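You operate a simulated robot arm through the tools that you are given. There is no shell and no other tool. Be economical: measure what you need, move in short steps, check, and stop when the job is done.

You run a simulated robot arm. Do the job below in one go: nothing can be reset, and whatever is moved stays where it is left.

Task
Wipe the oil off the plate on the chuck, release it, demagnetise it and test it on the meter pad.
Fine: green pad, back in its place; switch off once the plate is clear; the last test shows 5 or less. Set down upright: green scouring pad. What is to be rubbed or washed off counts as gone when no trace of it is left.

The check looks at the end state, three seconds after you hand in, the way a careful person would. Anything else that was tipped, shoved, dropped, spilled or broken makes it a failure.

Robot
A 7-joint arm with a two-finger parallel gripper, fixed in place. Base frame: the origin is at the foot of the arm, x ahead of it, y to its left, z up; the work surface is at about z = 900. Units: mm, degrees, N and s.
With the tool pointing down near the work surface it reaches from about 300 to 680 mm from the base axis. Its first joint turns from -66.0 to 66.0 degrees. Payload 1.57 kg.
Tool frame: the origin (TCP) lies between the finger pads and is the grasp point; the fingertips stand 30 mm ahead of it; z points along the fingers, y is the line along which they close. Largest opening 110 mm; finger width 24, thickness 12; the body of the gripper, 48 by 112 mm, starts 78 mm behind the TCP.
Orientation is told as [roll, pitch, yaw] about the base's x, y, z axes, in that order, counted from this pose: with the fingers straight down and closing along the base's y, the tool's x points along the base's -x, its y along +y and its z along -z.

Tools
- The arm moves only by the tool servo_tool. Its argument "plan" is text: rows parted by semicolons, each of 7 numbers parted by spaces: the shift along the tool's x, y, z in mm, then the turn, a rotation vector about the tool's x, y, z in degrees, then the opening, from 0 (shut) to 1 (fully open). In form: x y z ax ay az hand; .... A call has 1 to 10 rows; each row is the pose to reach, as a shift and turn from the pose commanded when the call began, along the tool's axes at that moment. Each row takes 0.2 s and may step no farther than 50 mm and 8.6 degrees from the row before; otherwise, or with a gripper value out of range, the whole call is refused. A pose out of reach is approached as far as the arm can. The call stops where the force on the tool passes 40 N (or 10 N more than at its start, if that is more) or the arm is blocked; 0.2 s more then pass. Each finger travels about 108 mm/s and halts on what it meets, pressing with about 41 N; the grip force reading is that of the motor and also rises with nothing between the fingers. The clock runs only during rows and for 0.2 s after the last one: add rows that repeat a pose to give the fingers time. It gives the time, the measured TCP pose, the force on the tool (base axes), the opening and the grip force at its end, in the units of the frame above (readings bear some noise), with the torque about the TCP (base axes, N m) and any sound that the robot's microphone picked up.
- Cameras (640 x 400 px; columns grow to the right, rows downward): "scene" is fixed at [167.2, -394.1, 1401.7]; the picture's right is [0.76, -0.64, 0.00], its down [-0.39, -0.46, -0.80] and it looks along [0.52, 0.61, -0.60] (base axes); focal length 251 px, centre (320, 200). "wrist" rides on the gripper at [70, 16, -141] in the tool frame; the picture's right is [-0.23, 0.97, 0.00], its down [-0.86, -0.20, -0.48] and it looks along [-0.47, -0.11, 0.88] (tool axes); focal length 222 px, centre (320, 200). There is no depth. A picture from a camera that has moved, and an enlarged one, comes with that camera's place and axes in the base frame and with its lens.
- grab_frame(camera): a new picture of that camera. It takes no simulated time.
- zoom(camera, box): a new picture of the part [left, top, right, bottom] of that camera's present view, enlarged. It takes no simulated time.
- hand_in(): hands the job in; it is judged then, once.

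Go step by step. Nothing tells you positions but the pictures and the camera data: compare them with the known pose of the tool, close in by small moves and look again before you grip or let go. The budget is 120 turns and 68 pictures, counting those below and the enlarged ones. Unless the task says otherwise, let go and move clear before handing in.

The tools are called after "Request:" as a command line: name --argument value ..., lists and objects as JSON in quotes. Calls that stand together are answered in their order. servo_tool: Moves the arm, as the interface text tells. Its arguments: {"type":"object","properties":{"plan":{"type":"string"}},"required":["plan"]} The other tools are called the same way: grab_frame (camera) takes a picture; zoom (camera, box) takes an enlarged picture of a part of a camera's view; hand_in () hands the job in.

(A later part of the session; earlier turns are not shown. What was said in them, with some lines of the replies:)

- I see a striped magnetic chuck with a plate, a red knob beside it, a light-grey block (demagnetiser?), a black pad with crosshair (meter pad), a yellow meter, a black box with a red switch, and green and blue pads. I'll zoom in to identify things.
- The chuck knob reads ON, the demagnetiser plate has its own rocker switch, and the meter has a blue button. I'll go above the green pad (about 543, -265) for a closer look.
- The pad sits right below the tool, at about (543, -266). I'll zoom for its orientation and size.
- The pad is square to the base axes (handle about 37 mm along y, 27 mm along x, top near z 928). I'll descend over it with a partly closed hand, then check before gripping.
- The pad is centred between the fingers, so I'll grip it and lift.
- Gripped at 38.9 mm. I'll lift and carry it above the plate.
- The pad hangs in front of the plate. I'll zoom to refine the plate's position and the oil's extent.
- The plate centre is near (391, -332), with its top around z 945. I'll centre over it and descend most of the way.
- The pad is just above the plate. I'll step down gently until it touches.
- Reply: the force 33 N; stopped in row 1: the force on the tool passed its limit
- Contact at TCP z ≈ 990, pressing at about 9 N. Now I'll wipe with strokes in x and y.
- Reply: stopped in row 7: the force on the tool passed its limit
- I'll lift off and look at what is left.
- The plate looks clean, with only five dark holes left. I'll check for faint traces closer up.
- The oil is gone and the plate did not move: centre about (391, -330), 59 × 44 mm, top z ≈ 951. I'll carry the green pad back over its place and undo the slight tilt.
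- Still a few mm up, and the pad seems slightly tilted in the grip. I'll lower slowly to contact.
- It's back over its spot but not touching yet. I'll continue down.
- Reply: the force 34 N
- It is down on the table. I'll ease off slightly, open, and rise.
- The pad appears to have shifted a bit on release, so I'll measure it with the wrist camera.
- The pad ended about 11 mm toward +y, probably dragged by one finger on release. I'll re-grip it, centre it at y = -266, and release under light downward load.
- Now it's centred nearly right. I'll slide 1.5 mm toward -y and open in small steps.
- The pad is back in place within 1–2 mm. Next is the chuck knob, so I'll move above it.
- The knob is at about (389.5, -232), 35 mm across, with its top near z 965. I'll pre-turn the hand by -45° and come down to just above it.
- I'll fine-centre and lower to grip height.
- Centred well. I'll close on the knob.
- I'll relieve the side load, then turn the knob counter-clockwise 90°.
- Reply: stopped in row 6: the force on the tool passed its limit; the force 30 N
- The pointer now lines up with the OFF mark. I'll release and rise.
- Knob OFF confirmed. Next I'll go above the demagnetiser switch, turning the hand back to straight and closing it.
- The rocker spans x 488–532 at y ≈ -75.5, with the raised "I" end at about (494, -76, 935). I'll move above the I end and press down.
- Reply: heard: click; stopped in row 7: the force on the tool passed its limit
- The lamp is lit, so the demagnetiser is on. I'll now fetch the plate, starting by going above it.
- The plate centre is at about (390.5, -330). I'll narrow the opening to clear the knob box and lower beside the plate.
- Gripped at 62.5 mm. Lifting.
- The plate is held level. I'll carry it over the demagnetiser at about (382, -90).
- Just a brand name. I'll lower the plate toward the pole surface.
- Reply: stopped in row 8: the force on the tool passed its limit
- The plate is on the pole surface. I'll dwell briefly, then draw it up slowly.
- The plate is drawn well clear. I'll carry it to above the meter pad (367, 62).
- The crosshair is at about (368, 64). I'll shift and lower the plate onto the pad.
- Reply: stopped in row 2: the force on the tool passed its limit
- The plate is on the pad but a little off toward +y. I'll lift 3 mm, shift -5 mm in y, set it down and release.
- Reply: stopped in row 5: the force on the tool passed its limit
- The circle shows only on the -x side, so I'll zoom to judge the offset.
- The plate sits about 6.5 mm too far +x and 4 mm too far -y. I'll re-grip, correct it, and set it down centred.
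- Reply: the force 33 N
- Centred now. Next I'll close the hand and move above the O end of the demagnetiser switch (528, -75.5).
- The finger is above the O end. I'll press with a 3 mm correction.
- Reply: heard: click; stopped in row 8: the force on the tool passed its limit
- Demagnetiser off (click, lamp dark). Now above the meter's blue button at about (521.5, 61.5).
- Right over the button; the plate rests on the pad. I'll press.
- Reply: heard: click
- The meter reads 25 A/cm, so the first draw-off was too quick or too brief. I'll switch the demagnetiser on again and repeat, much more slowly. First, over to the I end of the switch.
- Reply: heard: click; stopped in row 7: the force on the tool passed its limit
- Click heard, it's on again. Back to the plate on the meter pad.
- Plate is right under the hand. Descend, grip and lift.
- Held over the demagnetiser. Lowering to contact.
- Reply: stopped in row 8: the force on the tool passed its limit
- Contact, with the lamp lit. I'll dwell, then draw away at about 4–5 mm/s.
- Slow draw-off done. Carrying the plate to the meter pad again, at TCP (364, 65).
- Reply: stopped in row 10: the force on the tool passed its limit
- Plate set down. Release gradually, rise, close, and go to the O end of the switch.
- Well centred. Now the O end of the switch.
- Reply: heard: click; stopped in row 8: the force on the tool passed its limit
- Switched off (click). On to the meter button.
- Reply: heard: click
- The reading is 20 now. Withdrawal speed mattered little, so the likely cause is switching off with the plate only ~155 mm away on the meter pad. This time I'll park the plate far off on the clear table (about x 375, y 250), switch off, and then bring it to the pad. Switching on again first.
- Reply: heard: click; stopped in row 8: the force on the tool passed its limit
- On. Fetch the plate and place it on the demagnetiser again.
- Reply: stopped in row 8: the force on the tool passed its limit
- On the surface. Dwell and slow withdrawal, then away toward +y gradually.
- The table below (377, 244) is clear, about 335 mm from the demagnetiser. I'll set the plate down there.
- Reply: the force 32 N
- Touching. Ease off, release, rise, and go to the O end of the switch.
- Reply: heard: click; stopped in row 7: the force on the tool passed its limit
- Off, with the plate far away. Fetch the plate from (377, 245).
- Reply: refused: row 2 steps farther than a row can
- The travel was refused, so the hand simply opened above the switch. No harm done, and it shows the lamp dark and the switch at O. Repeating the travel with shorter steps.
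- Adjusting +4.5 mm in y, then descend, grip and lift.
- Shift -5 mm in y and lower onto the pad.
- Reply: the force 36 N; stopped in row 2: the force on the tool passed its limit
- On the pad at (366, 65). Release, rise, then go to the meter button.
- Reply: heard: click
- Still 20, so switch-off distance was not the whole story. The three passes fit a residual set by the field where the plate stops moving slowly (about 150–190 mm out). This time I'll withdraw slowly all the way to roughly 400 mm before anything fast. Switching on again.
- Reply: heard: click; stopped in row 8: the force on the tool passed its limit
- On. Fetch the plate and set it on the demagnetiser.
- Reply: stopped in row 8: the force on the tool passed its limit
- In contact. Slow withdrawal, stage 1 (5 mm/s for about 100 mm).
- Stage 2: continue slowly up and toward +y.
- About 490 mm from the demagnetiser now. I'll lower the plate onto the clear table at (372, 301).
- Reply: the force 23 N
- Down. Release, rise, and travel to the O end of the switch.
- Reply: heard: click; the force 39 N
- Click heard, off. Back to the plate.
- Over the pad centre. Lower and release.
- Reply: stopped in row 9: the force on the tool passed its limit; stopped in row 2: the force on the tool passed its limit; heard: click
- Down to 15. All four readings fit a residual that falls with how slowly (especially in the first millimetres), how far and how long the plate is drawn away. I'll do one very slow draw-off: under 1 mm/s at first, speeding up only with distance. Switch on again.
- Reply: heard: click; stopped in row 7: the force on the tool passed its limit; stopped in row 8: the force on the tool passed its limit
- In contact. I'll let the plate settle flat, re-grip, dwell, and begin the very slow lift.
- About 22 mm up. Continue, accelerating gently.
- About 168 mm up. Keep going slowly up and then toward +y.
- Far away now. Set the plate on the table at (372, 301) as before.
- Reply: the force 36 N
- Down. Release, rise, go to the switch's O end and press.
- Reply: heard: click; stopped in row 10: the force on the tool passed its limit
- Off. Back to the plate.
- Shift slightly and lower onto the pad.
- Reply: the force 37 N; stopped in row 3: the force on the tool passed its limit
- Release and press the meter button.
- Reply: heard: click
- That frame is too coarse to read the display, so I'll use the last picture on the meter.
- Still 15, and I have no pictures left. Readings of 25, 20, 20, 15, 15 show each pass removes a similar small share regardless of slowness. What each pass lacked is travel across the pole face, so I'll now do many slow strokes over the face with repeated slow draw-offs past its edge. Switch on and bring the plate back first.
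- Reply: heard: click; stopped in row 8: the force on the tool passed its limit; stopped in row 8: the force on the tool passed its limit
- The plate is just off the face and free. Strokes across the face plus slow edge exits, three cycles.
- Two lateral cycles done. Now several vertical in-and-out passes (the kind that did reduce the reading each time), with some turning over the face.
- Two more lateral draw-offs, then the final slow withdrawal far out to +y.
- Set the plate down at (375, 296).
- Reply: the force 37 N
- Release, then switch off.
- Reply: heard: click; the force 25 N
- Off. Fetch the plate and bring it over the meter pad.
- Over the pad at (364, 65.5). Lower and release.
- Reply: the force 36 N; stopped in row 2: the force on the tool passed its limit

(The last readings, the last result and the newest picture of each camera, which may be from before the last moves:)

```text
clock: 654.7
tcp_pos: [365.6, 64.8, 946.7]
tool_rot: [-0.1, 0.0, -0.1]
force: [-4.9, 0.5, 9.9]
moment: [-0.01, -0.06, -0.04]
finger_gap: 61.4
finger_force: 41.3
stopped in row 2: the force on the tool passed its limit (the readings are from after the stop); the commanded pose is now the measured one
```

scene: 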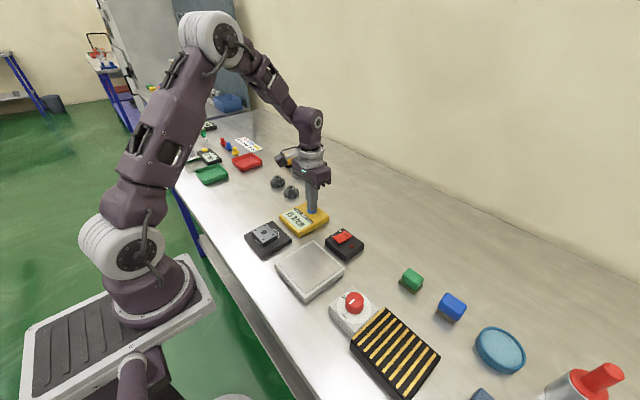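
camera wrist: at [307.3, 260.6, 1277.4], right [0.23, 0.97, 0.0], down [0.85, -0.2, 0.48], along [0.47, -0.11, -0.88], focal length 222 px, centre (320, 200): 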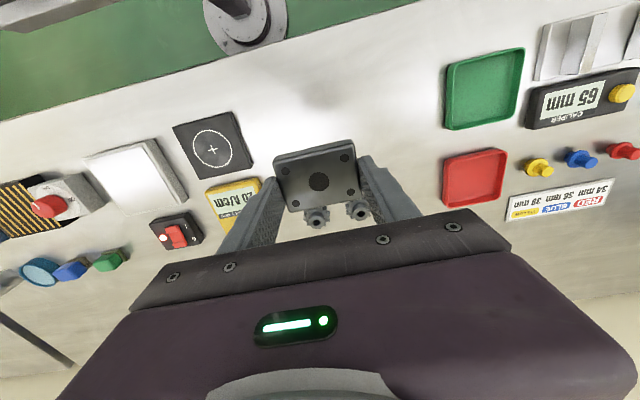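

Release and press the test button, then move clear.

Request:
servo_tool --plan "0 0 0 0 0 0 0.5; 0 0 0 0 0 0 0.56; 0 0 0 0 0 0 0.58; 0 0 0 0 0 0 0.6; 0 0 0 0 0 0 0.67; 0 0 0 0 0 0 0.75; 0 0 0 0 0 0 0.75; 0 0 -40 0 0 0 0.75; 0 0 -80 0 0 0 0.75; 0 0 -100 0 0 0 0.75"

Request:
servo_tool --plan "-40 -1 0 0 0 0 0.4; -80 -2 0 0 0 0 0; -120 -3 0 0 0 0 0; -155.5 -3 20 0 0 0 0; -155.5 -3 55 0 0 0 0; -155.5 -3 68 0 0 0 0; -155.5 -3 68 0 0 0 0; -155.5 -3 68 0 0 0 0"

Request:
servo_tool --plan "0 0 3 0 0 0 0; 0 0 6 0 0 0 0; 0 0 9 0 0 0 0; 0 0 12 0 0 0 0; 0 0 14 0 0 0 0; 0 0 16 0 0 0 0; 0 0 17.5 0 0 0 0"

Request:
servo_tool --plan "0 0 -40 0 0 0 0; 0 0 -80 0 0 0 0; 0 0 -120 0 0 0 0; 0 0 -120 0 0 0 0"

Request:
grab_frame --camera "scene"

```text
clock: 656.9
tcp_pos: [362.6, 64.9, 1045.6]
tool_rot: [0.0, 0.0, -0.2]
force: [-0.2, 0.0, 0.4]
moment: [0.0, -0.01, -0.01]
finger_gap: 82.3
finger_force: 0.1
```

```text
clock: 658.7
tcp_pos: [517.3, 61.6, 978.4]
tool_rot: [0.0, -0.1, -0.1]
force: [0.3, -0.3, 0.3]
moment: [0.07, 0.01, 0.01]
finger_gap: 0.0
finger_force: 21.6
```

```text
clock: 660.3
tcp_pos: [520.8, 60.0, 961.0]
tool_rot: [0.0, 0.0, 0.0]
force: [1.3, 1.0, 3.3]
moment: [0.03, 0.0, 0.0]
finger_gap: 0.0
finger_force: 20.9
heard: click
```

```text
clock: 661.3
tcp_pos: [522.7, 62.7, 1077.1]
tool_rot: [-0.1, -0.1, 0.0]
force: [0.1, 0.2, 0.0]
moment: [0.01, 0.01, -0.01]
finger_gap: 0.0
finger_force: 21.4
```

```text
refused: no pictures are left
```

Button clicked and hand clear, but with no picture left I can't read the result. Since each pass has only ever lowered the value, I'll run one more multi-pass session for margin. Switch on.

Request:
servo_tool --plan "9 -40 0 0 0 0 0; 18 -80 0 0 0 0 0; 27 -115 0 0 0 0 0; 29.5 -137.5 20 0 0 0 0; 29.5 -137.5 60 0 0 0 0; 29.5 -137.5 95 0 0 0 0; 29.5 -137.5 105 0 0 0 0; 29.5 -137.5 105 0 0 0 0"

Request:
servo_tool --plan "0 0 2 0 0 0 0; 0 0 4 0 0 0 0; 0 0 6 0 0 0 0; 0 0 8 0 0 0 0; 0 0 10 0 0 0 0; 0 0 12 0 0 0 0; 0 0 14 0 0 0 0; 0 0 16 0 0 0 0"

Request:
servo_tool --plan "0 0 -40 0 0 0 0; 10 20 -75 0 0.1 0 0.2; 35 50 -75 0 0.1 0 0.4; 65 80 -75 0 0.1 0 0.6; 95 110 -75 0 0.1 0 0.75; 126.5 141 -70 0 0.1 0 0.75; 126.5 141 -50 0 0.1 0 0.75; 126.5 141 -50 0 0.1 0 0.75"

```text
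clock: 663.1
tcp_pos: [488.6, -76.2, 974.6]
tool_rot: [-0.1, 0.0, -0.1]
force: [-1.2, 0.9, 0.4]
moment: [-0.01, -0.04, 0.01]
finger_gap: 0.0
finger_force: 21.6
```

```text
clock: 664.9
tcp_pos: [490.4, -75.3, 961.7]
tool_rot: [0.0, -0.2, -0.2]
force: [-5.5, 2.6, 13.7]
moment: [0.09, 0.03, 0.01]
finger_gap: 0.0
finger_force: 21.5
heard: click
stopped in row 8: the force on the tool passed its limit (the readings are from after the stop); the commanded pose is now the measured one
```

```text
clock: 666.7
tcp_pos: [363.1, 67.1, 1012.3]
tool_rot: [0.0, 0.1, 0.0]
force: [1.6, 0.1, 0.1]
moment: [0.04, -0.01, 0.01]
finger_gap: 82.4
finger_force: 0.2
```

Request:
servo_tool --plan "0 -1 30 0 0 0 0.75; 0 -1 55 0 0 0 0.75; 0 -1 63 0 0 0 0.75; 0 -1 63 0 0 0 0.65; 0 -1 63 0 0 0 0.5; 0 -1 63 0 0 0 0.4; 0 -1 63 0 0 0 0.4; 0 -1 63 0 0 0 0.4"

Request:
servo_tool --plan "0 0 -10 0 0 0 0.4; 0 0 -40 0 0 0 0.4; 0 0 -60 0 0 0 0.4; -5 -40 -60 0 0 0 0.4; -10 -80 -60 0 0 0 0.4; -14 -120 -60 0 0 0 0.4; -19 -155 -60 0 0 0 0.4; -19 -155 -60 0 0 0 0.4"

Request:
servo_tool --plan "0 0 20 0 0 0 0.4; 0 0 36 0 0 0 0.4; 0 0 42 0 0 0 0.4; 0 0 45 0 0 0 0.4; 0 0 47 0 0 0 0.4; 0 0 49 0 0 0 0.4; 0 0 51 0 0 0 0.4; 0 0 53 0 0 0 0.4; 0 0 55 0 0 0 0.4"

Request:
servo_tool --plan "0 0 -0.5 0 0 0 0.4; 0 0 -1 0 0 0 0.4; 0 0 -1.5 0 0 0 0.4; 0 0 -2 0 0 0 0.4; 0 0 -2 0 0 0 0.4"

```text
clock: 668.5
tcp_pos: [364.3, 66.2, 948.6]
tool_rot: [0.1, 0.0, 0.0]
force: [0.2, -1.2, 0.5]
moment: [-0.02, -0.04, -0.01]
finger_gap: 61.5
finger_force: 41.0
```

```text
clock: 670.3
tcp_pos: [383.9, -91.2, 1008.9]
tool_rot: [0.0, 0.0, 0.0]
force: [-0.3, 0.3, -3.1]
moment: [0.0, 0.0, -0.01]
finger_gap: 61.4
finger_force: 40.9
```

```text
clock: 672.0
tcp_pos: [382.1, -89.0, 958.3]
tool_rot: [-0.1, -0.2, -0.2]
force: [-5.2, -0.1, 10.6]
moment: [0.07, -0.12, 0.01]
finger_gap: 61.4
finger_force: 41.4
stopped in row 8: the force on the tool passed its limit (the readings are from after the stop); the commanded pose is now the measured one
```

```text
clock: 673.2
tcp_pos: [383.2, -90.1, 960.0]
tool_rot: [0.0, -0.2, -0.1]
force: [-0.3, -0.5, -4.1]
moment: [-0.02, 0.0, 0.01]
finger_gap: 61.5
finger_force: 40.7
```

Hovering just off the face. Running more passes.

Request:
servo_tool --plan "0 0 -1 0 0 0 0.4; 0 0 -2 0 0 0 0.4; 0 0 -3 0 0 0 0.4; 0 0 -4 0 0 0 0.4; 0 0 -5 0 0 0 0.4; 0 0 -6 0 0 0 0.4; 0 0 -7 0 0 0 0.4; 0 0 -8 0 0 0 0.4; 0 0 -9 0 0 0 0.4; 0 0 -10 0 0 0 0.4"

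Request:
servo_tool --plan "0 0 -2 0 0 0 0.4; 0 0 -4 0 0 0 0.4; 0 0 -6 0 0 0 0.4; 0 0 -8 0 0 0 0.4; 0 0 -10 0 0 0 0.4; 0 0 -12 0 0 0 0.4; 0 0 -14 0 0 0 0.4; 0 0 -16 0 0 0 0.4; 0 0 -18 0 0 0 0.4; 0 0 -20 0 0 0 0.4"

Request:
servo_tool --plan "0 0 -3 0 0 0 0.4; 0 0 -6 0 0 0 0.4; 0 0 -9 0 0 0 0.4; 0 0 -12 0 0 0 0.4; 0 0 -15 0 0 0 0.4; 0 0 -18 0 0 0 0.4; 0 0 -21 0 0 0 0.4; 0 0 -24 0 0 0 0.4; 0 0 -27 0 0 0 0.4; 0 0 -30 0 0 0 0.4"

Request:
servo_tool --plan "0 0 -4 0 0 0 0.4; 0 0 -8 0 0 0 0.4; 0 0 -12 0 0 0 0.4; 0 0 -16 0 0 0 0.4; 0 0 -20 0 0 0 0.4; 0 0 -25 0 0 0 0.4; 0 0 -30 0 0 0 0.4; 0 0 -35 0 0 0 0.4; 0 0 -40 0 0 0 0.4; 0 0 -45 0 0 0 0.4"

Request:
servo_tool --plan "0 0 -6 0 0 0 0.4; 0 0 -12 0 0 0 0.4; 0 0 -18 0 0 0 0.4; 0 0 -24 0 0 0 0.4; 0 0 -30 0 0 0 0.4; 0 0 -36 0 0 0 0.4; 0 0 -42 0 0 0 0.4; 0 0 -48 0 0 0 0.4; 0 0 -54 0 0 0 0.4; 0 0 -60 0 0 0 0.4"

Request:
servo_tool --plan "0 0 45 0 0 0 0.4; 0 0 90 0 0 0 0.4; 0 0 125 0 0 0 0.4; 0 0 147 0 0 0 0.4; 0 0 158 0 0 0 0.4; 0 0 163 0 0 0 0.4; 0 0 164.5 0 0 0 0.4; 0 0 165 0 0 0 0.4; 0 0 165 0 0 0 0.4"

Request:
servo_tool --plan "0 0 -1 0 0 0 0.4; 0 0 -2 0 0 0 0.4; 0 0 -3 0 0 0 0.4; 0 0 -4 0 0 0 0.4; 0 0 -5 0 0 0 0.4; 0 0 -6 0 0 0 0.4; 0 0 -7 0 0 0 0.4; 0 0 -8 0 0 0 0.4; 0 0 -9 0 0 0 0.4; 0 0 -10 0 0 0 0.4"

Request:
servo_tool --plan "0 0 -2 0 0 0 0.4; 0 0 -4 0 0 0 0.4; 0 0 -6 0 0 0 0.4; 0 0 -8 0 0 0 0.4; 0 0 -10 0 0 0 0.4; 0 0 -12 0 0 0 0.4; 0 0 -14 0 0 0 0.4; 0 0 -16 0 0 0 0.4; 0 0 -18 0 0 0 0.4; 0 0 -20 0 0 0 0.4"

Request:
servo_tool --plan "0 0 -3 0 0 0 0.4; 0 0 -6 0 0 0 0.4; 0 0 -9 0 0 0 0.4; 0 0 -12 0 0 0 0.4; 0 0 -15 0 0 0 0.4; 0 0 -18 0 0 0 0.4; 0 0 -21 0 0 0 0.4; 0 0 -24 0 0 0 0.4; 0 0 -27 0 0 0 0.4; 0 0 -30 0 0 0 0.4"

Request:
servo_tool --plan "0 0 -4 0 0 0 0.4; 0 0 -8 0 0 0 0.4; 0 0 -12 0 0 0 0.4; 0 0 -16 0 0 0 0.4; 0 0 -20 0 0 0 0.4; 0 0 -25 0 0 0 0.4; 0 0 -30 0 0 0 0.4; 0 0 -35 0 0 0 0.4; 0 0 -40 0 0 0 0.4; 0 0 -45 0 0 0 0.4"

Request:
servo_tool --plan "0 0 -6 0 0 0 0.4; 0 0 -12 0 0 0 0.4; 0 0 -18 0 0 0 0.4; 0 0 -24 0 0 0 0.4; 0 0 -30 0 0 0 0.4; 0 0 -36 0 0 0 0.4; 0 0 -42 0 0 0 0.4; 0 0 -48 0 0 0 0.4; 0 0 -54 0 0 0 0.4; 0 0 -60 0 0 0 0.4"

Request:
servo_tool --plan "0 0 45 0 0 0 0.4; 0 0 90 0 0 0 0.4; 0 0 125 0 0 0 0.4; 0 0 147 0 0 0 0.4; 0 0 158 0 0 0 0.4; 0 0 163 0 0 0 0.4; 0 0 164.5 0 0 0 0.4; 0 0 165 0 0 0 0.4; 0 0 165 0 0 0 0.4"

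Request:
servo_tool --plan "0 0 -1 0 0 0 0.4; 0 0 -2 0 0 0 0.4; 0 0 -3 0 0 0 0.4; 0 0 -4 0 0 0 0.4; 0 0 -5 0 0 0 0.4; 0 0 -6 0 0 0 0.4; 0 0 -7 0 0 0 0.4; 0 0 -8 0 0 0 0.4; 0 0 -9 0 0 0 0.4; 0 0 -10 0 0 0 0.4"

Request:
servo_tool --plan "0 0 -2 0 0 0 0.4; 0 0 -4 0 0 0 0.4; 0 0 -6 0 0 0 0.4; 0 0 -8 0 0 0 0.4; 0 0 -10 0 0 0 0.4; 0 0 -12 0 0 0 0.4; 0 0 -14 0 0 0 0.4; 0 0 -16 0 0 0 0.4; 0 0 -18 0 0 0 0.4; 0 0 -20 0 0 0 0.4"

Request:
servo_tool --plan "0 0 -3 0 0 0 0.4; 0 0 -6 0 0 0 0.4; 0 0 -9 0 0 0 0.4; 0 0 -12 0 0 0 0.4; 0 0 -15 0 0 0 0.4; 0 0 -18 0 0 0 0.4; 0 0 -21 0 0 0 0.4; 0 0 -24 0 0 0 0.4; 0 0 -27 0 0 0 0.4; 0 0 -30 0 0 0 0.4"

Request:
servo_tool --plan "0 0 -4 0 0 0 0.4; 0 0 -8 0 0 0 0.4; 0 0 -12 0 0 0 0.4; 0 0 -16 0 0 0 0.4; 0 0 -20 0 0 0 0.4; 0 0 -25 0 0 0 0.4; 0 0 -30 0 0 0 0.4; 0 0 -35 0 0 0 0.4; 0 0 -40 0 0 0 0.4; 0 0 -45 0 0 0 0.4"

Request:
servo_tool --plan "0 0 -6 0 0 0 0.4; 0 0 -12 0 0 0 0.4; 0 0 -18 0 0 0 0.4; 0 0 -24 0 0 0 0.4; 0 0 -30 0 0 0 0.4; 0 0 -36 0 0 0 0.4; 0 0 -42 0 0 0 0.4; 0 0 -48 0 0 0 0.4; 0 0 -54 0 0 0 0.4; 0 0 -60 0 0 0 0.4"

Request:
servo_tool --plan "0 0 45 0 0 0 0.4; 0 0 90 0 0 0 0.4; 0 0 125 0 0 0 0.4; 0 0 147 0 0 0 0.4; 0 0 158 0 0 0 0.4; 0 0 163 0 0 0 0.4; 0 0 164.5 0 0 0 0.4; 0 0 165 0 0 0 0.4; 0 0 165 0 0 0 0.4"

Request:
servo_tool --plan "0 1 -0.1 0 0 0 0.4; 0 2 -0.2 0 0 0 0.4; 0 3 -0.3 0 0 0 0.4; 0 4 -0.4 0 0 0 0.4; 0 5 -0.5 0 0 0 0.4; 0 6 -0.6 0 0 0 0.4; 0 7 -0.7 0 0 0 0.4; 0 8 -0.8 0 0 0 0.4; 0 9 -0.9 0 0 0 0.4; 0 10 -1 0 0 0 0.4"

Request:
servo_tool --plan "0 1 -0.1 0 0 0 0.4; 0 2 -0.2 0 0 0 0.4; 0 3 -0.3 0 0 0 0.4; 0 4 -0.4 0 0 0 0.4; 0 5 -0.5 0 0 0 0.4; 0 6 -0.6 0 0 0 0.4; 0 7 -0.7 0 0 0 0.4; 0 8 -0.8 0 0 0 0.4; 0 9 -0.9 0 0 0 0.4; 0 10 -1 0 0 0 0.4"

Request:
servo_tool --plan "0 1 -0.3 0 0 0 0.4; 0 2 -0.6 0 0 0 0.4; 0 3 -0.9 0 0 0 0.4; 0 4 -1.2 0 0 0 0.4; 0 5 -1.5 0 0 0 0.4; 0 6 -1.8 0 0 0 0.4; 0 7 -2.1 0 0 0 0.4; 0 8 -2.4 0 0 0 0.4; 0 9 -2.7 0 0 0 0.4; 0 10 -3 0 0 0 0.4"

Request:
servo_tool --plan "0 1 -0.5 0 0 0 0.4; 0 2 -1 0 0 0 0.4; 0 3 -1.5 0 0 0 0.4; 0 4 -2 0 0 0 0.4; 0 5 -2.5 0 0 0 0.4; 0 6 -3 0 0 0 0.4; 0 7 -3.5 0 0 0 0.4; 0 8 -4 0 0 0 0.4; 0 9 -4.5 0 0 0 0.4; 0 10 -5 0 0 0 0.4"

Request:
servo_tool --plan "0 1.2 -1 0 0 0 0.4; 0 2.4 -2 0 0 0 0.4; 0 3.6 -3 0 0 0 0.4; 0 4.8 -4 0 0 0 0.4; 0 6 -5 0 0 0 0.4; 0 7.2 -6 0 0 0 0.4; 0 8.4 -7 0 0 0 0.4; 0 9.6 -8 0 0 0 0.4; 0 10.8 -9 0 0 0 0.4; 0 12 -10 0 0 0 0.4"

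Request:
servo_tool --plan "0 1.5 -1.2 0 0 0 0.4; 0 3 -2.4 0 0 0 0.4; 0 4.5 -3.6 0 0 0 0.4; 0 6 -4.8 0 0 0 0.4; 0 7.5 -6 0 0 0 0.4; 0 9 -7.2 0 0 0 0.4; 0 10.5 -8.4 0 0 0 0.4; 0 12 -9.6 0 0 0 0.4; 0 13.5 -10.8 0 0 0 0.4; 0 15 -12 0 0 0 0.4"

Request:
servo_tool --plan "0 1.5 -1.2 0 0 0 0.4; 0 3 -2.4 0 0 0 0.4; 0 4.5 -3.6 0 0 0 0.4; 0 6 -4.8 0 0 0 0.4; 0 7.5 -6 0 0 0 0.4; 0 9 -7.2 0 0 0 0.4; 0 10.5 -8.4 0 0 0 0.4; 0 12 -9.6 0 0 0 0.4; 0 13.5 -10.8 0 0 0 0.4; 0 15 -12 0 0 0 0.4"

Request:
servo_tool --plan "0 2.5 -1.2 0 0 0 0.4; 0 5 -2.4 0 0 0 0.4; 0 7.5 -3.6 0 0 0 0.4; 0 10 -4.8 0 0 0 0.4; 0 12.5 -6 0 0 0 0.4; 0 15 -7.2 0 0 0 0.4; 0 17.5 -8.4 0 0 0 0.4; 0 20 -9.6 0 0 0 0.4; 0 22.5 -10.8 0 0 0 0.4; 0 25 -12 0 0 0 0.4"

```text
clock: 675.4
tcp_pos: [383.1, -89.6, 969.8]
tool_rot: [0.0, -0.2, 0.0]
force: [0.3, -0.7, -4.0]
moment: [0.02, -0.01, 0.02]
finger_gap: 61.1
finger_force: 41.2
```

```text
clock: 677.6
tcp_pos: [383.7, -90.4, 989.5]
tool_rot: [0.0, -0.2, -0.1]
force: [-0.1, -0.1, -4.2]
moment: [0.0, -0.01, 0.0]
finger_gap: 61.3
finger_force: 41.2
```

```text
clock: 679.8
tcp_pos: [383.6, -89.6, 1018.8]
tool_rot: [0.0, -0.2, -0.1]
force: [0.6, -1.2, -3.3]
moment: [-0.04, 0.0, -0.04]
finger_gap: 61.4
finger_force: 41.8
```

```text
clock: 682.0
tcp_pos: [384.0, -91.3, 1064.9]
tool_rot: [0.0, -0.2, -0.1]
force: [-0.1, 0.3, -3.0]
moment: [0.02, -0.03, 0.01]
finger_gap: 61.3
finger_force: 40.9
```

```text
clock: 684.2
tcp_pos: [382.6, -88.8, 1124.7]
tool_rot: [0.0, -0.2, -0.1]
force: [-0.3, -0.4, -3.8]
moment: [0.01, -0.01, 0.0]
finger_gap: 61.6
finger_force: 40.6
```

```text
clock: 686.2
tcp_pos: [383.1, -90.2, 961.3]
tool_rot: [0.0, -0.2, -0.1]
force: [-0.1, 0.8, -4.6]
moment: [-0.01, 0.0, 0.02]
finger_gap: 61.6
finger_force: 41.0
```

```text
clock: 688.4
tcp_pos: [383.3, -90.3, 968.7]
tool_rot: [0.0, -0.2, -0.1]
force: [-0.4, 0.1, -4.1]
moment: [0.03, 0.0, 0.0]
finger_gap: 61.4
finger_force: 40.9
```

```text
clock: 690.6
tcp_pos: [382.7, -88.8, 989.6]
tool_rot: [0.0, -0.1, -0.1]
force: [0.4, -0.1, -3.5]
moment: [-0.02, -0.02, -0.01]
finger_gap: 61.4
finger_force: 41.2
```

```text
clock: 692.8
tcp_pos: [384.2, -89.1, 1020.7]
tool_rot: [0.0, -0.2, -0.1]
force: [0.7, 0.1, -4.3]
moment: [0.01, -0.03, 0.0]
finger_gap: 61.7
finger_force: 41.1
```

```text
clock: 695.0
tcp_pos: [382.9, -90.5, 1065.5]
tool_rot: [0.1, -0.3, -0.1]
force: [0.2, 0.7, -2.8]
moment: [-0.03, 0.03, -0.04]
finger_gap: 61.6
finger_force: 40.9
```

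```text
clock: 697.2
tcp_pos: [381.5, -90.9, 1125.5]
tool_rot: [0.0, -0.1, -0.1]
force: [0.1, -0.3, -4.0]
moment: [0.01, 0.01, 0.02]
finger_gap: 61.5
finger_force: 41.0
```

```text
clock: 699.2
tcp_pos: [383.0, -91.8, 959.0]
tool_rot: [0.0, -0.2, 0.0]
force: [0.2, 0.3, -4.2]
moment: [-0.01, 0.02, -0.07]
finger_gap: 61.8
finger_force: 41.3
```

```text
clock: 701.4
tcp_pos: [384.3, -90.8, 970.3]
tool_rot: [0.0, -0.2, -0.1]
force: [-0.2, 0.2, -3.6]
moment: [0.03, 0.0, 0.0]
finger_gap: 61.2
finger_force: 41.7
```

```text
clock: 703.6
tcp_pos: [383.9, -90.6, 990.8]
tool_rot: [0.1, -0.2, -0.2]
force: [0.2, 0.7, -4.1]
moment: [0.01, -0.02, 0.04]
finger_gap: 61.6
finger_force: 40.8
```

```text
clock: 705.8
tcp_pos: [382.3, -91.3, 1019.8]
tool_rot: [0.1, -0.2, -0.1]
force: [0.7, -0.6, -4.1]
moment: [0.01, -0.04, -0.01]
finger_gap: 61.5
finger_force: 41.1
```

```text
clock: 708.0
tcp_pos: [382.4, -88.5, 1064.7]
tool_rot: [0.0, -0.2, -0.1]
force: [0.0, 0.1, -4.1]
moment: [0.01, 0.01, 0.01]
finger_gap: 61.2
finger_force: 41.3
```

```text
clock: 710.2
tcp_pos: [381.9, -89.9, 1126.2]
tool_rot: [0.0, -0.2, -0.1]
force: [0.1, 0.0, -3.7]
moment: [0.01, 0.0, -0.02]
finger_gap: 61.6
finger_force: 40.8
```

```text
clock: 712.2
tcp_pos: [382.7, -90.5, 960.4]
tool_rot: [0.0, -0.3, -0.1]
force: [-0.6, -0.6, -3.8]
moment: [0.01, -0.02, -0.03]
finger_gap: 61.6
finger_force: 40.9
```

```text
clock: 714.4
tcp_pos: [382.7, -80.1, 960.5]
tool_rot: [0.0, -0.3, 0.0]
force: [-0.8, -0.6, -2.9]
moment: [0.03, 0.01, 0.02]
finger_gap: 61.5
finger_force: 40.8
```

```text
clock: 716.6
tcp_pos: [382.6, -69.4, 962.7]
tool_rot: [0.0, -0.2, -0.1]
force: [-0.3, -0.6, -3.0]
moment: [0.03, -0.02, 0.01]
finger_gap: 61.5
finger_force: 40.8
```

```text
clock: 718.8
tcp_pos: [383.3, -60.7, 964.3]
tool_rot: [0.0, -0.2, -0.2]
force: [-0.1, 0.0, -3.2]
moment: [0.01, -0.01, 0.03]
finger_gap: 61.3
finger_force: 41.0
```

```text
clock: 721.0
tcp_pos: [383.8, -50.8, 971.4]
tool_rot: [0.0, -0.2, -0.2]
force: [-0.3, 0.6, -4.4]
moment: [0.02, -0.02, -0.03]
finger_gap: 61.5
finger_force: 41.1
```

```text
clock: 723.2
tcp_pos: [383.0, -38.2, 979.7]
tool_rot: [0.0, -0.3, -0.1]
force: [-1.0, 0.0, -3.2]
moment: [-0.04, 0.02, 0.02]
finger_gap: 61.4
finger_force: 40.2
```

```text
clock: 725.4
tcp_pos: [383.8, -22.7, 991.6]
tool_rot: [-0.1, -0.2, 0.0]
force: [-0.4, 0.1, -4.2]
moment: [0.01, -0.01, 0.0]
finger_gap: 61.3
finger_force: 41.0
```

```text
clock: 727.6
tcp_pos: [383.6, -9.2, 1003.6]
tool_rot: [0.0, -0.2, -0.1]
force: [0.0, -0.4, -4.0]
moment: [-0.01, -0.01, -0.01]
finger_gap: 61.6
finger_force: 40.9
```

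```text
clock: 729.8
tcp_pos: [383.7, 15.4, 1015.0]
tool_rot: [0.0, -0.3, -0.1]
force: [-0.5, 0.8, -3.3]
moment: [-0.03, 0.02, -0.02]
finger_gap: 61.7
finger_force: 40.9
```

Request:
servo_tool --plan "0 2.5 -1.2 0 0 0 0.4; 0 5 -2.4 0 0 0 0.4; 0 7.5 -3.6 0 0 0 0.4; 0 10 -4.8 0 0 0 0.4; 0 12.5 -6 0 0 0 0.4; 0 15 -7.2 0 0 0 0.4; 0 17.5 -8.4 0 0 0 0.4; 0 20 -9.6 0 0 0 0.4; 0 22.5 -10.8 0 0 0 0.4; 0 25 -12 0 0 0 0.4"

Request:
servo_tool --plan "0 4 -1 0 0 0 0.4; 0 8 -2 0 0 0 0.4; 0 12 -3 0 0 0 0.4; 0 16 -4 0 0 0 0.4; 0 20 -5 0 0 0 0.4; 0 24 -6 0 0 0 0.4; 0 28 -7 0 0 0 0.4; 0 32 -8 0 0 0 0.4; 0 36 -9 0 0 0 0.4; 0 40 -10 0 0 0 0.4"

Request:
servo_tool --plan "0 5 -1 0 0 0 0.4; 0 10 -2 0 0 0 0.4; 0 15 -3 0 0 0 0.4; 0 20 -4 0 0 0 0.4; 0 25 -5 0 0 0 0.4; 0 30 -6 0 0 0 0.4; 0 35 -7 0 0 0 0.4; 0 40 -8 0 0 0 0.4; 0 45 -9 0 0 0 0.4; 0 50 -10 0 0 0 0.4"

Request:
servo_tool --plan "1 8 0 0 0 0 0.4; 2 16 0 0 0 0 0.4; 3 24 0 0 0 0 0.4; 4 32 0 0 0 0 0.4; 5 40 0 0 0 0 0.4; 6 48 0 0 0 0 0.4; 7 56 0 0 0 0 0.4; 8 64 0 0 0 0 0.4; 9 72 0 0 0 0 0.4; 10 80 0 0 0 0 0.4"

Request:
servo_tool --plan "0 8 0 0 0 0 0.4; 0 16 0 0 0 0 0.4; 0 24 0 0 0 0 0.4; 0 32 0 0 0 0 0.4; 0 40 0 0 0 0 0.4; 0 48 0 0 0 0 0.4; 0 56 0 0 0 0 0.4; 0 64 0 0 0 0 0.4; 0 72 0 0 0 0 0.4; 0 72 0 0 0 0 0.4"

```text
clock: 732.0
tcp_pos: [382.4, 41.1, 1027.5]
tool_rot: [0.1, -0.2, -0.1]
force: [0.8, 1.3, -3.9]
moment: [0.0, 0.02, -0.03]
finger_gap: 61.3
finger_force: 40.8
```

```text
clock: 734.2
tcp_pos: [383.8, 81.8, 1037.2]
tool_rot: [0.1, -0.2, -0.1]
force: [0.1, -0.4, -5.0]
moment: [-0.04, 0.02, 0.03]
finger_gap: 61.4
finger_force: 41.1
```

```text
clock: 736.4
tcp_pos: [384.0, 131.7, 1047.4]
tool_rot: [-0.1, -0.2, -0.1]
force: [-0.4, 0.4, -3.7]
moment: [-0.03, -0.01, 0.01]
finger_gap: 61.6
finger_force: 41.3
```

```text
clock: 738.6
tcp_pos: [371.0, 212.4, 1047.2]
tool_rot: [0.0, -0.2, -0.1]
force: [0.2, -0.6, -3.8]
moment: [0.01, 0.0, -0.02]
finger_gap: 61.5
finger_force: 40.7
```

```text
clock: 740.8
tcp_pos: [373.1, 284.3, 1047.4]
tool_rot: [0.0, -0.2, -0.1]
force: [-0.3, 0.2, -3.5]
moment: [-0.01, 0.0, -0.06]
finger_gap: 61.5
finger_force: 41.7
```

Set the plate down here (373, 284) and release.

Request:
servo_tool --plan "0 0 45 0 0.2 0 0.4; 0 0 80 0 0.2 0 0.4; 0 0 99 0 0.2 0 0.4; 0 0 104 0 0.2 0 0.4; 0 0 107 0 0.2 0 0.4; 0 0 109 0 0.2 0 0.4; 0 0 111 0 0.2 0 0.4; 0 0 112 0 0.2 0 0.4; 0 0 113 0 0.2 0 0.4; 0 0 114 0 0.2 0 0.4"

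Request:
servo_tool --plan "0 0 0.6 0 0 0 0.4; 0 0 1.2 0 0 0 0.4; 0 0 1.8 0 0 0 0.4; 0 0 2.4 0 0 0 0.4; 0 0 3 0 0 0 0.4; 0 0 3.4 0 0 0 0.4"

```text
clock: 743.0
tcp_pos: [374.0, 283.2, 933.9]
tool_rot: [-0.1, -0.1, 0.0]
force: [-0.2, 0.4, -3.4]
moment: [-0.03, -0.04, 0.0]
finger_gap: 61.6
finger_force: 41.3
```

```text
clock: 744.4
tcp_pos: [373.9, 283.2, 930.6]
tool_rot: [0.1, -0.1, 0.0]
force: [-1.6, -5.7, 25.4]
moment: [-0.39, -0.55, -0.12]
finger_gap: 61.5
finger_force: 40.9
```

Request:
servo_tool --plan "0 0 -1.2 0 0 0 0.4; 0 0 -1.2 0 0 0 0.5; 0 0 -1.2 0 0 0 0.56; 0 0 -1.2 0 0 0 0.58; 0 0 -1.2 0 0 0 0.6; 0 0 -1.2 0 0 0 0.67; 0 0 -1.2 0 0 0 0.75; 0 0 -40 0 0 0 0.75; 0 0 -80 0 0 0 0.75; 0 0 -120 0 0 0 0.75"

Request:
servo_tool --plan "-18 -42 -20 0 0 0 0.6; -36 -84 -20 0 0 0 0.3; -54 -126 -20 0 0 0 0; -72 -168 -20 0 0 0 0; -90 -210 -20 0 0 0 0; -108 -252 -20 0 0 0 0; -126 -294 -20 0 0 0 0; -144 -330 -20 0 0 0 0; -154.5 -359.5 -10 0 0 0 0; -154.5 -359.5 -10 0 0 0 0"

Request:
servo_tool --plan "0 0 45 0 0 0 0; 0 0 75 0 0 0 0; 0 0 84 0 0 0 0; 0 0 87 0 0 0 0; 0 0 90 0 0 0 0; 0 0 92 0 0 0 0; 0 0 94 0 0 0 0; 0 0 96 0 0 0 0; 0 0 98 0 0 0 0; 0 0 100 0 0 0 0"

Request:
servo_tool --plan "0 0 -45 0 0 0 0; 0 0 -90 0 0 0 0; 0 0 -90 0 0 0 0"

```text
clock: 746.6
tcp_pos: [373.1, 284.1, 1050.8]
tool_rot: [-0.2, -0.1, -0.2]
force: [0.1, 0.8, 0.6]
moment: [-0.02, -0.02, -0.01]
finger_gap: 82.7
finger_force: 0.0
```

```text
clock: 748.8
tcp_pos: [528.1, -76.3, 1064.2]
tool_rot: [0.0, 0.1, -0.1]
force: [0.2, -0.7, -0.2]
moment: [-0.02, -0.03, -0.01]
finger_gap: 0.0
finger_force: 21.7
```

```text
clock: 751.0
tcp_pos: [527.6, -75.1, 962.4]
tool_rot: [0.0, -0.1, 0.0]
force: [-9.1, 5.6, 32.5]
moment: [0.16, 0.67, -0.05]
finger_gap: 0.1
finger_force: 21.1
heard: click
```

```text
clock: 751.8
tcp_pos: [528.5, -74.5, 1054.7]
tool_rot: [-0.1, 0.0, -0.1]
force: [-0.5, 0.2, 0.2]
moment: [-0.03, -0.04, -0.01]
finger_gap: 0.0
finger_force: 21.8
```

Off (click). Fetch the plate, carry it to the pad.

Request:
servo_tool --plan "18 42 0 0 0 0 0.2; 36 84 0 0 0 0 0.4; 54 126 0 0 0 0 0.6; 72 168 0 0 0 0 0.75; 90 210 0 0 0 0 0.75; 108 252 0 0 0 0 0.75; 126 294 0 0 0 0 0.75; 144 330 0 0 0 0 0.75; 154.5 359.5 0 0 0 0 0.75; 154.5 359.5 0 0 0 0 0.75"

Request:
servo_tool --plan "0 0 45 0 0 0 0.75; 0 0 85 0 0 0 0.75; 0 0 108 0 0 0 0.75; 0 0 116 0 0 0 0.75; 0 0 116 0 0 0 0.65; 0 0 116 0 0 0 0.5; 0 0 116 0 0 0 0.4; 0 0 116 0 0 0 0.4; 0 0 116 0 0 0 0.4"

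Request:
servo_tool --plan "0 0 -20 0 0 0 0.4; 0 0 -60 0 0 0 0.4; 0 0 -80 0 0 0 0.4; 2 -45 -80 0 0 0 0.4; 4 -90 -80 0 0 0 0.4; 6 -135 -80 0 0 0 0.4; 8 -180 -80 0 0 0 0.4; 9 -205 -80 0 0 0 0.4; 9 -218.5 -60 0 0 0 0.4; 9 -218.5 -50 0 0 0 0.4"

Request:
servo_tool --plan "0 0 0 0 0 0 0.4; 0 0 0 0 0 0 0.4"

```text
clock: 754.0
tcp_pos: [375.1, 286.0, 1048.8]
tool_rot: [0.0, -0.1, -0.1]
force: [0.1, -0.5, -0.5]
moment: [0.0, 0.0, -0.02]
finger_gap: 82.5
finger_force: 0.0
```

```text
clock: 756.0
tcp_pos: [374.4, 285.4, 934.4]
tool_rot: [0.0, 0.0, -0.1]
force: [-0.2, 0.9, 0.0]
moment: [0.01, -0.03, -0.05]
finger_gap: 61.7
finger_force: 41.2
```

```text
clock: 758.2
tcp_pos: [364.0, 67.0, 984.7]
tool_rot: [0.0, 0.0, 0.0]
force: [1.0, 0.9, -3.0]
moment: [0.01, 0.01, 0.04]
finger_gap: 61.7
finger_force: 40.7
```

```text
clock: 758.8
tcp_pos: [364.5, 66.0, 984.8]
tool_rot: [-0.1, 0.1, -0.1]
force: [-0.5, 0.4, -4.2]
moment: [-0.03, 0.0, 0.02]
finger_gap: 61.4
finger_force: 40.7
```

Lower onto the pad, release, press the test button and move clear.

Request:
servo_tool --plan "0 0 12 0 0 0 0.4; 0 0 26 0 0 0 0.4; 0 0 31 0 0 0 0.4; 0 0 33 0 0 0 0.4; 0 0 35 0 0 0 0.4; 0 0 36 0 0 0 0.4; 0 0 37 0 0 0 0.4; 0 0 38 0 0 0 0.4; 0 0 39 0 0 0 0.4; 0 0 40 0 0 0 0.4"

Request:
servo_tool --plan "0 0 0.8 0 0 0 0.4; 0 0 1.6 0 0 0 0.4; 0 0 2.4 0 0 0 0.4; 0 0 3.2 0 0 0 0.4; 0 0 4 0 0 0 0.4"

Request:
servo_tool --plan "0 0 0 0 0 0 0.5; 0 0 0 0 0 0 0.56; 0 0 0 0 0 0 0.58; 0 0 0 0 0 0 0.6; 0 0 0 0 0 0 0.67; 0 0 0 0 0 0 0.75; 0 0 0 0 0 0 0.75; 0 0 -40 0 0 0 0.75; 0 0 -80 0 0 0 0.75; 0 0 -100 0 0 0 0.75"

Request:
servo_tool --plan "-40 -1 0 0 0 0 0.4; -80 -2 0 0 0 0 0; -120 -3 0 0 0 0 0; -156.5 -4 20 0 0 0 0; -156.5 -4 55 0 0 0 0; -156.5 -4 68 0 0 0 0; -156.5 -4 68 0 0 0 0; -156.5 -4 68 0 0 0 0"

```text
clock: 760.8
tcp_pos: [366.2, 65.6, 945.7]
tool_rot: [0.0, 0.0, 0.0]
force: [-2.8, 1.4, 7.1]
moment: [-0.09, -0.01, -0.03]
finger_gap: 61.6
finger_force: 40.9
stopped in row 10: the force on the tool passed its limit (the readings are from after the stop); the commanded pose is now the measured one
```

```text
clock: 761.2
tcp_pos: [365.7, 66.1, 945.4]
tool_rot: [0.1, -0.1, -0.2]
force: [-3.2, 1.7, 10.8]
moment: [-0.38, 0.24, -0.19]
finger_gap: 61.5
finger_force: 41.2
stopped in row 2: the force on the tool passed its limit (the readings are from after the stop); the commanded pose is now the measured one
```

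```text
clock: 763.4
tcp_pos: [366.1, 64.3, 1044.7]
tool_rot: [0.0, -0.3, -0.1]
force: [-0.2, 0.1, 0.4]
moment: [0.0, -0.02, -0.01]
finger_gap: 82.4
finger_force: 0.0
```

```text
clock: 765.2
tcp_pos: [522.2, 61.6, 980.7]
tool_rot: [0.1, -0.2, -0.1]
force: [-0.3, 0.5, 0.8]
moment: [0.03, 0.0, -0.04]
finger_gap: 0.3
finger_force: 21.5
5 turns are left
```

Five turns are left. Press the test button and rise clear.

Request:
servo_tool --plan "0 0 3 0 0 0 0; 0 0 6 0 0 0 0; 0 0 9 0 0 0 0; 0 0 12 0 0 0 0; 0 0 14 0 0 0 0; 0 0 16 0 0 0 0; 0 0 17.5 0 0 0 0"

Request:
servo_tool --plan "0 0 -40 0 0 0 0; 0 0 -80 0 0 0 0; 0 0 -120 0 0 0 0; 0 0 -160 0 0 0 0; 0 0 -160 0 0 0 0"

```text
clock: 766.8
tcp_pos: [524.0, 61.0, 961.4]
tool_rot: [0.0, -0.1, -0.1]
force: [-0.9, -1.0, 2.9]
moment: [-0.06, 0.04, 0.01]
finger_gap: 0.0
finger_force: 21.8
heard: click
```

```text
clock: 768.0
tcp_pos: [523.9, 58.7, 1121.0]
tool_rot: [0.1, -0.2, -0.1]
force: [-0.5, -0.3, -0.2]
moment: [0.01, 0.0, 0.02]
finger_gap: 0.0
finger_force: 21.0
4 turns are left
```

The final test was taken (click heard), the hand is clear and every switch is off as far as sound and force tell. With no pictures left to read the meter, I'm handing in.

Request:
hand_in

```text
The job is handed in.
```

I handed the job in without seeing the final meter reading, so I can't say whether the plate meets the 5 A/cm limit. The last value I could read was 15. After that I ran two more sessions of demagnetising passes and tested again after each one, but I had no pictures left to read the meter.

- **Plate:** the oil was gone in a close-up check. The chuck is off, and the plate is on the meter pad.
- **Green pad:** it is back upright, within about 2 mm of where it started. It slid about 11 mm when I first let go, so I gripped it again and corrected it.
- **Demagnetiser:** it is switched off. I heard the click with the plate about 370 mm away, but couldn't see the lamp that last time.
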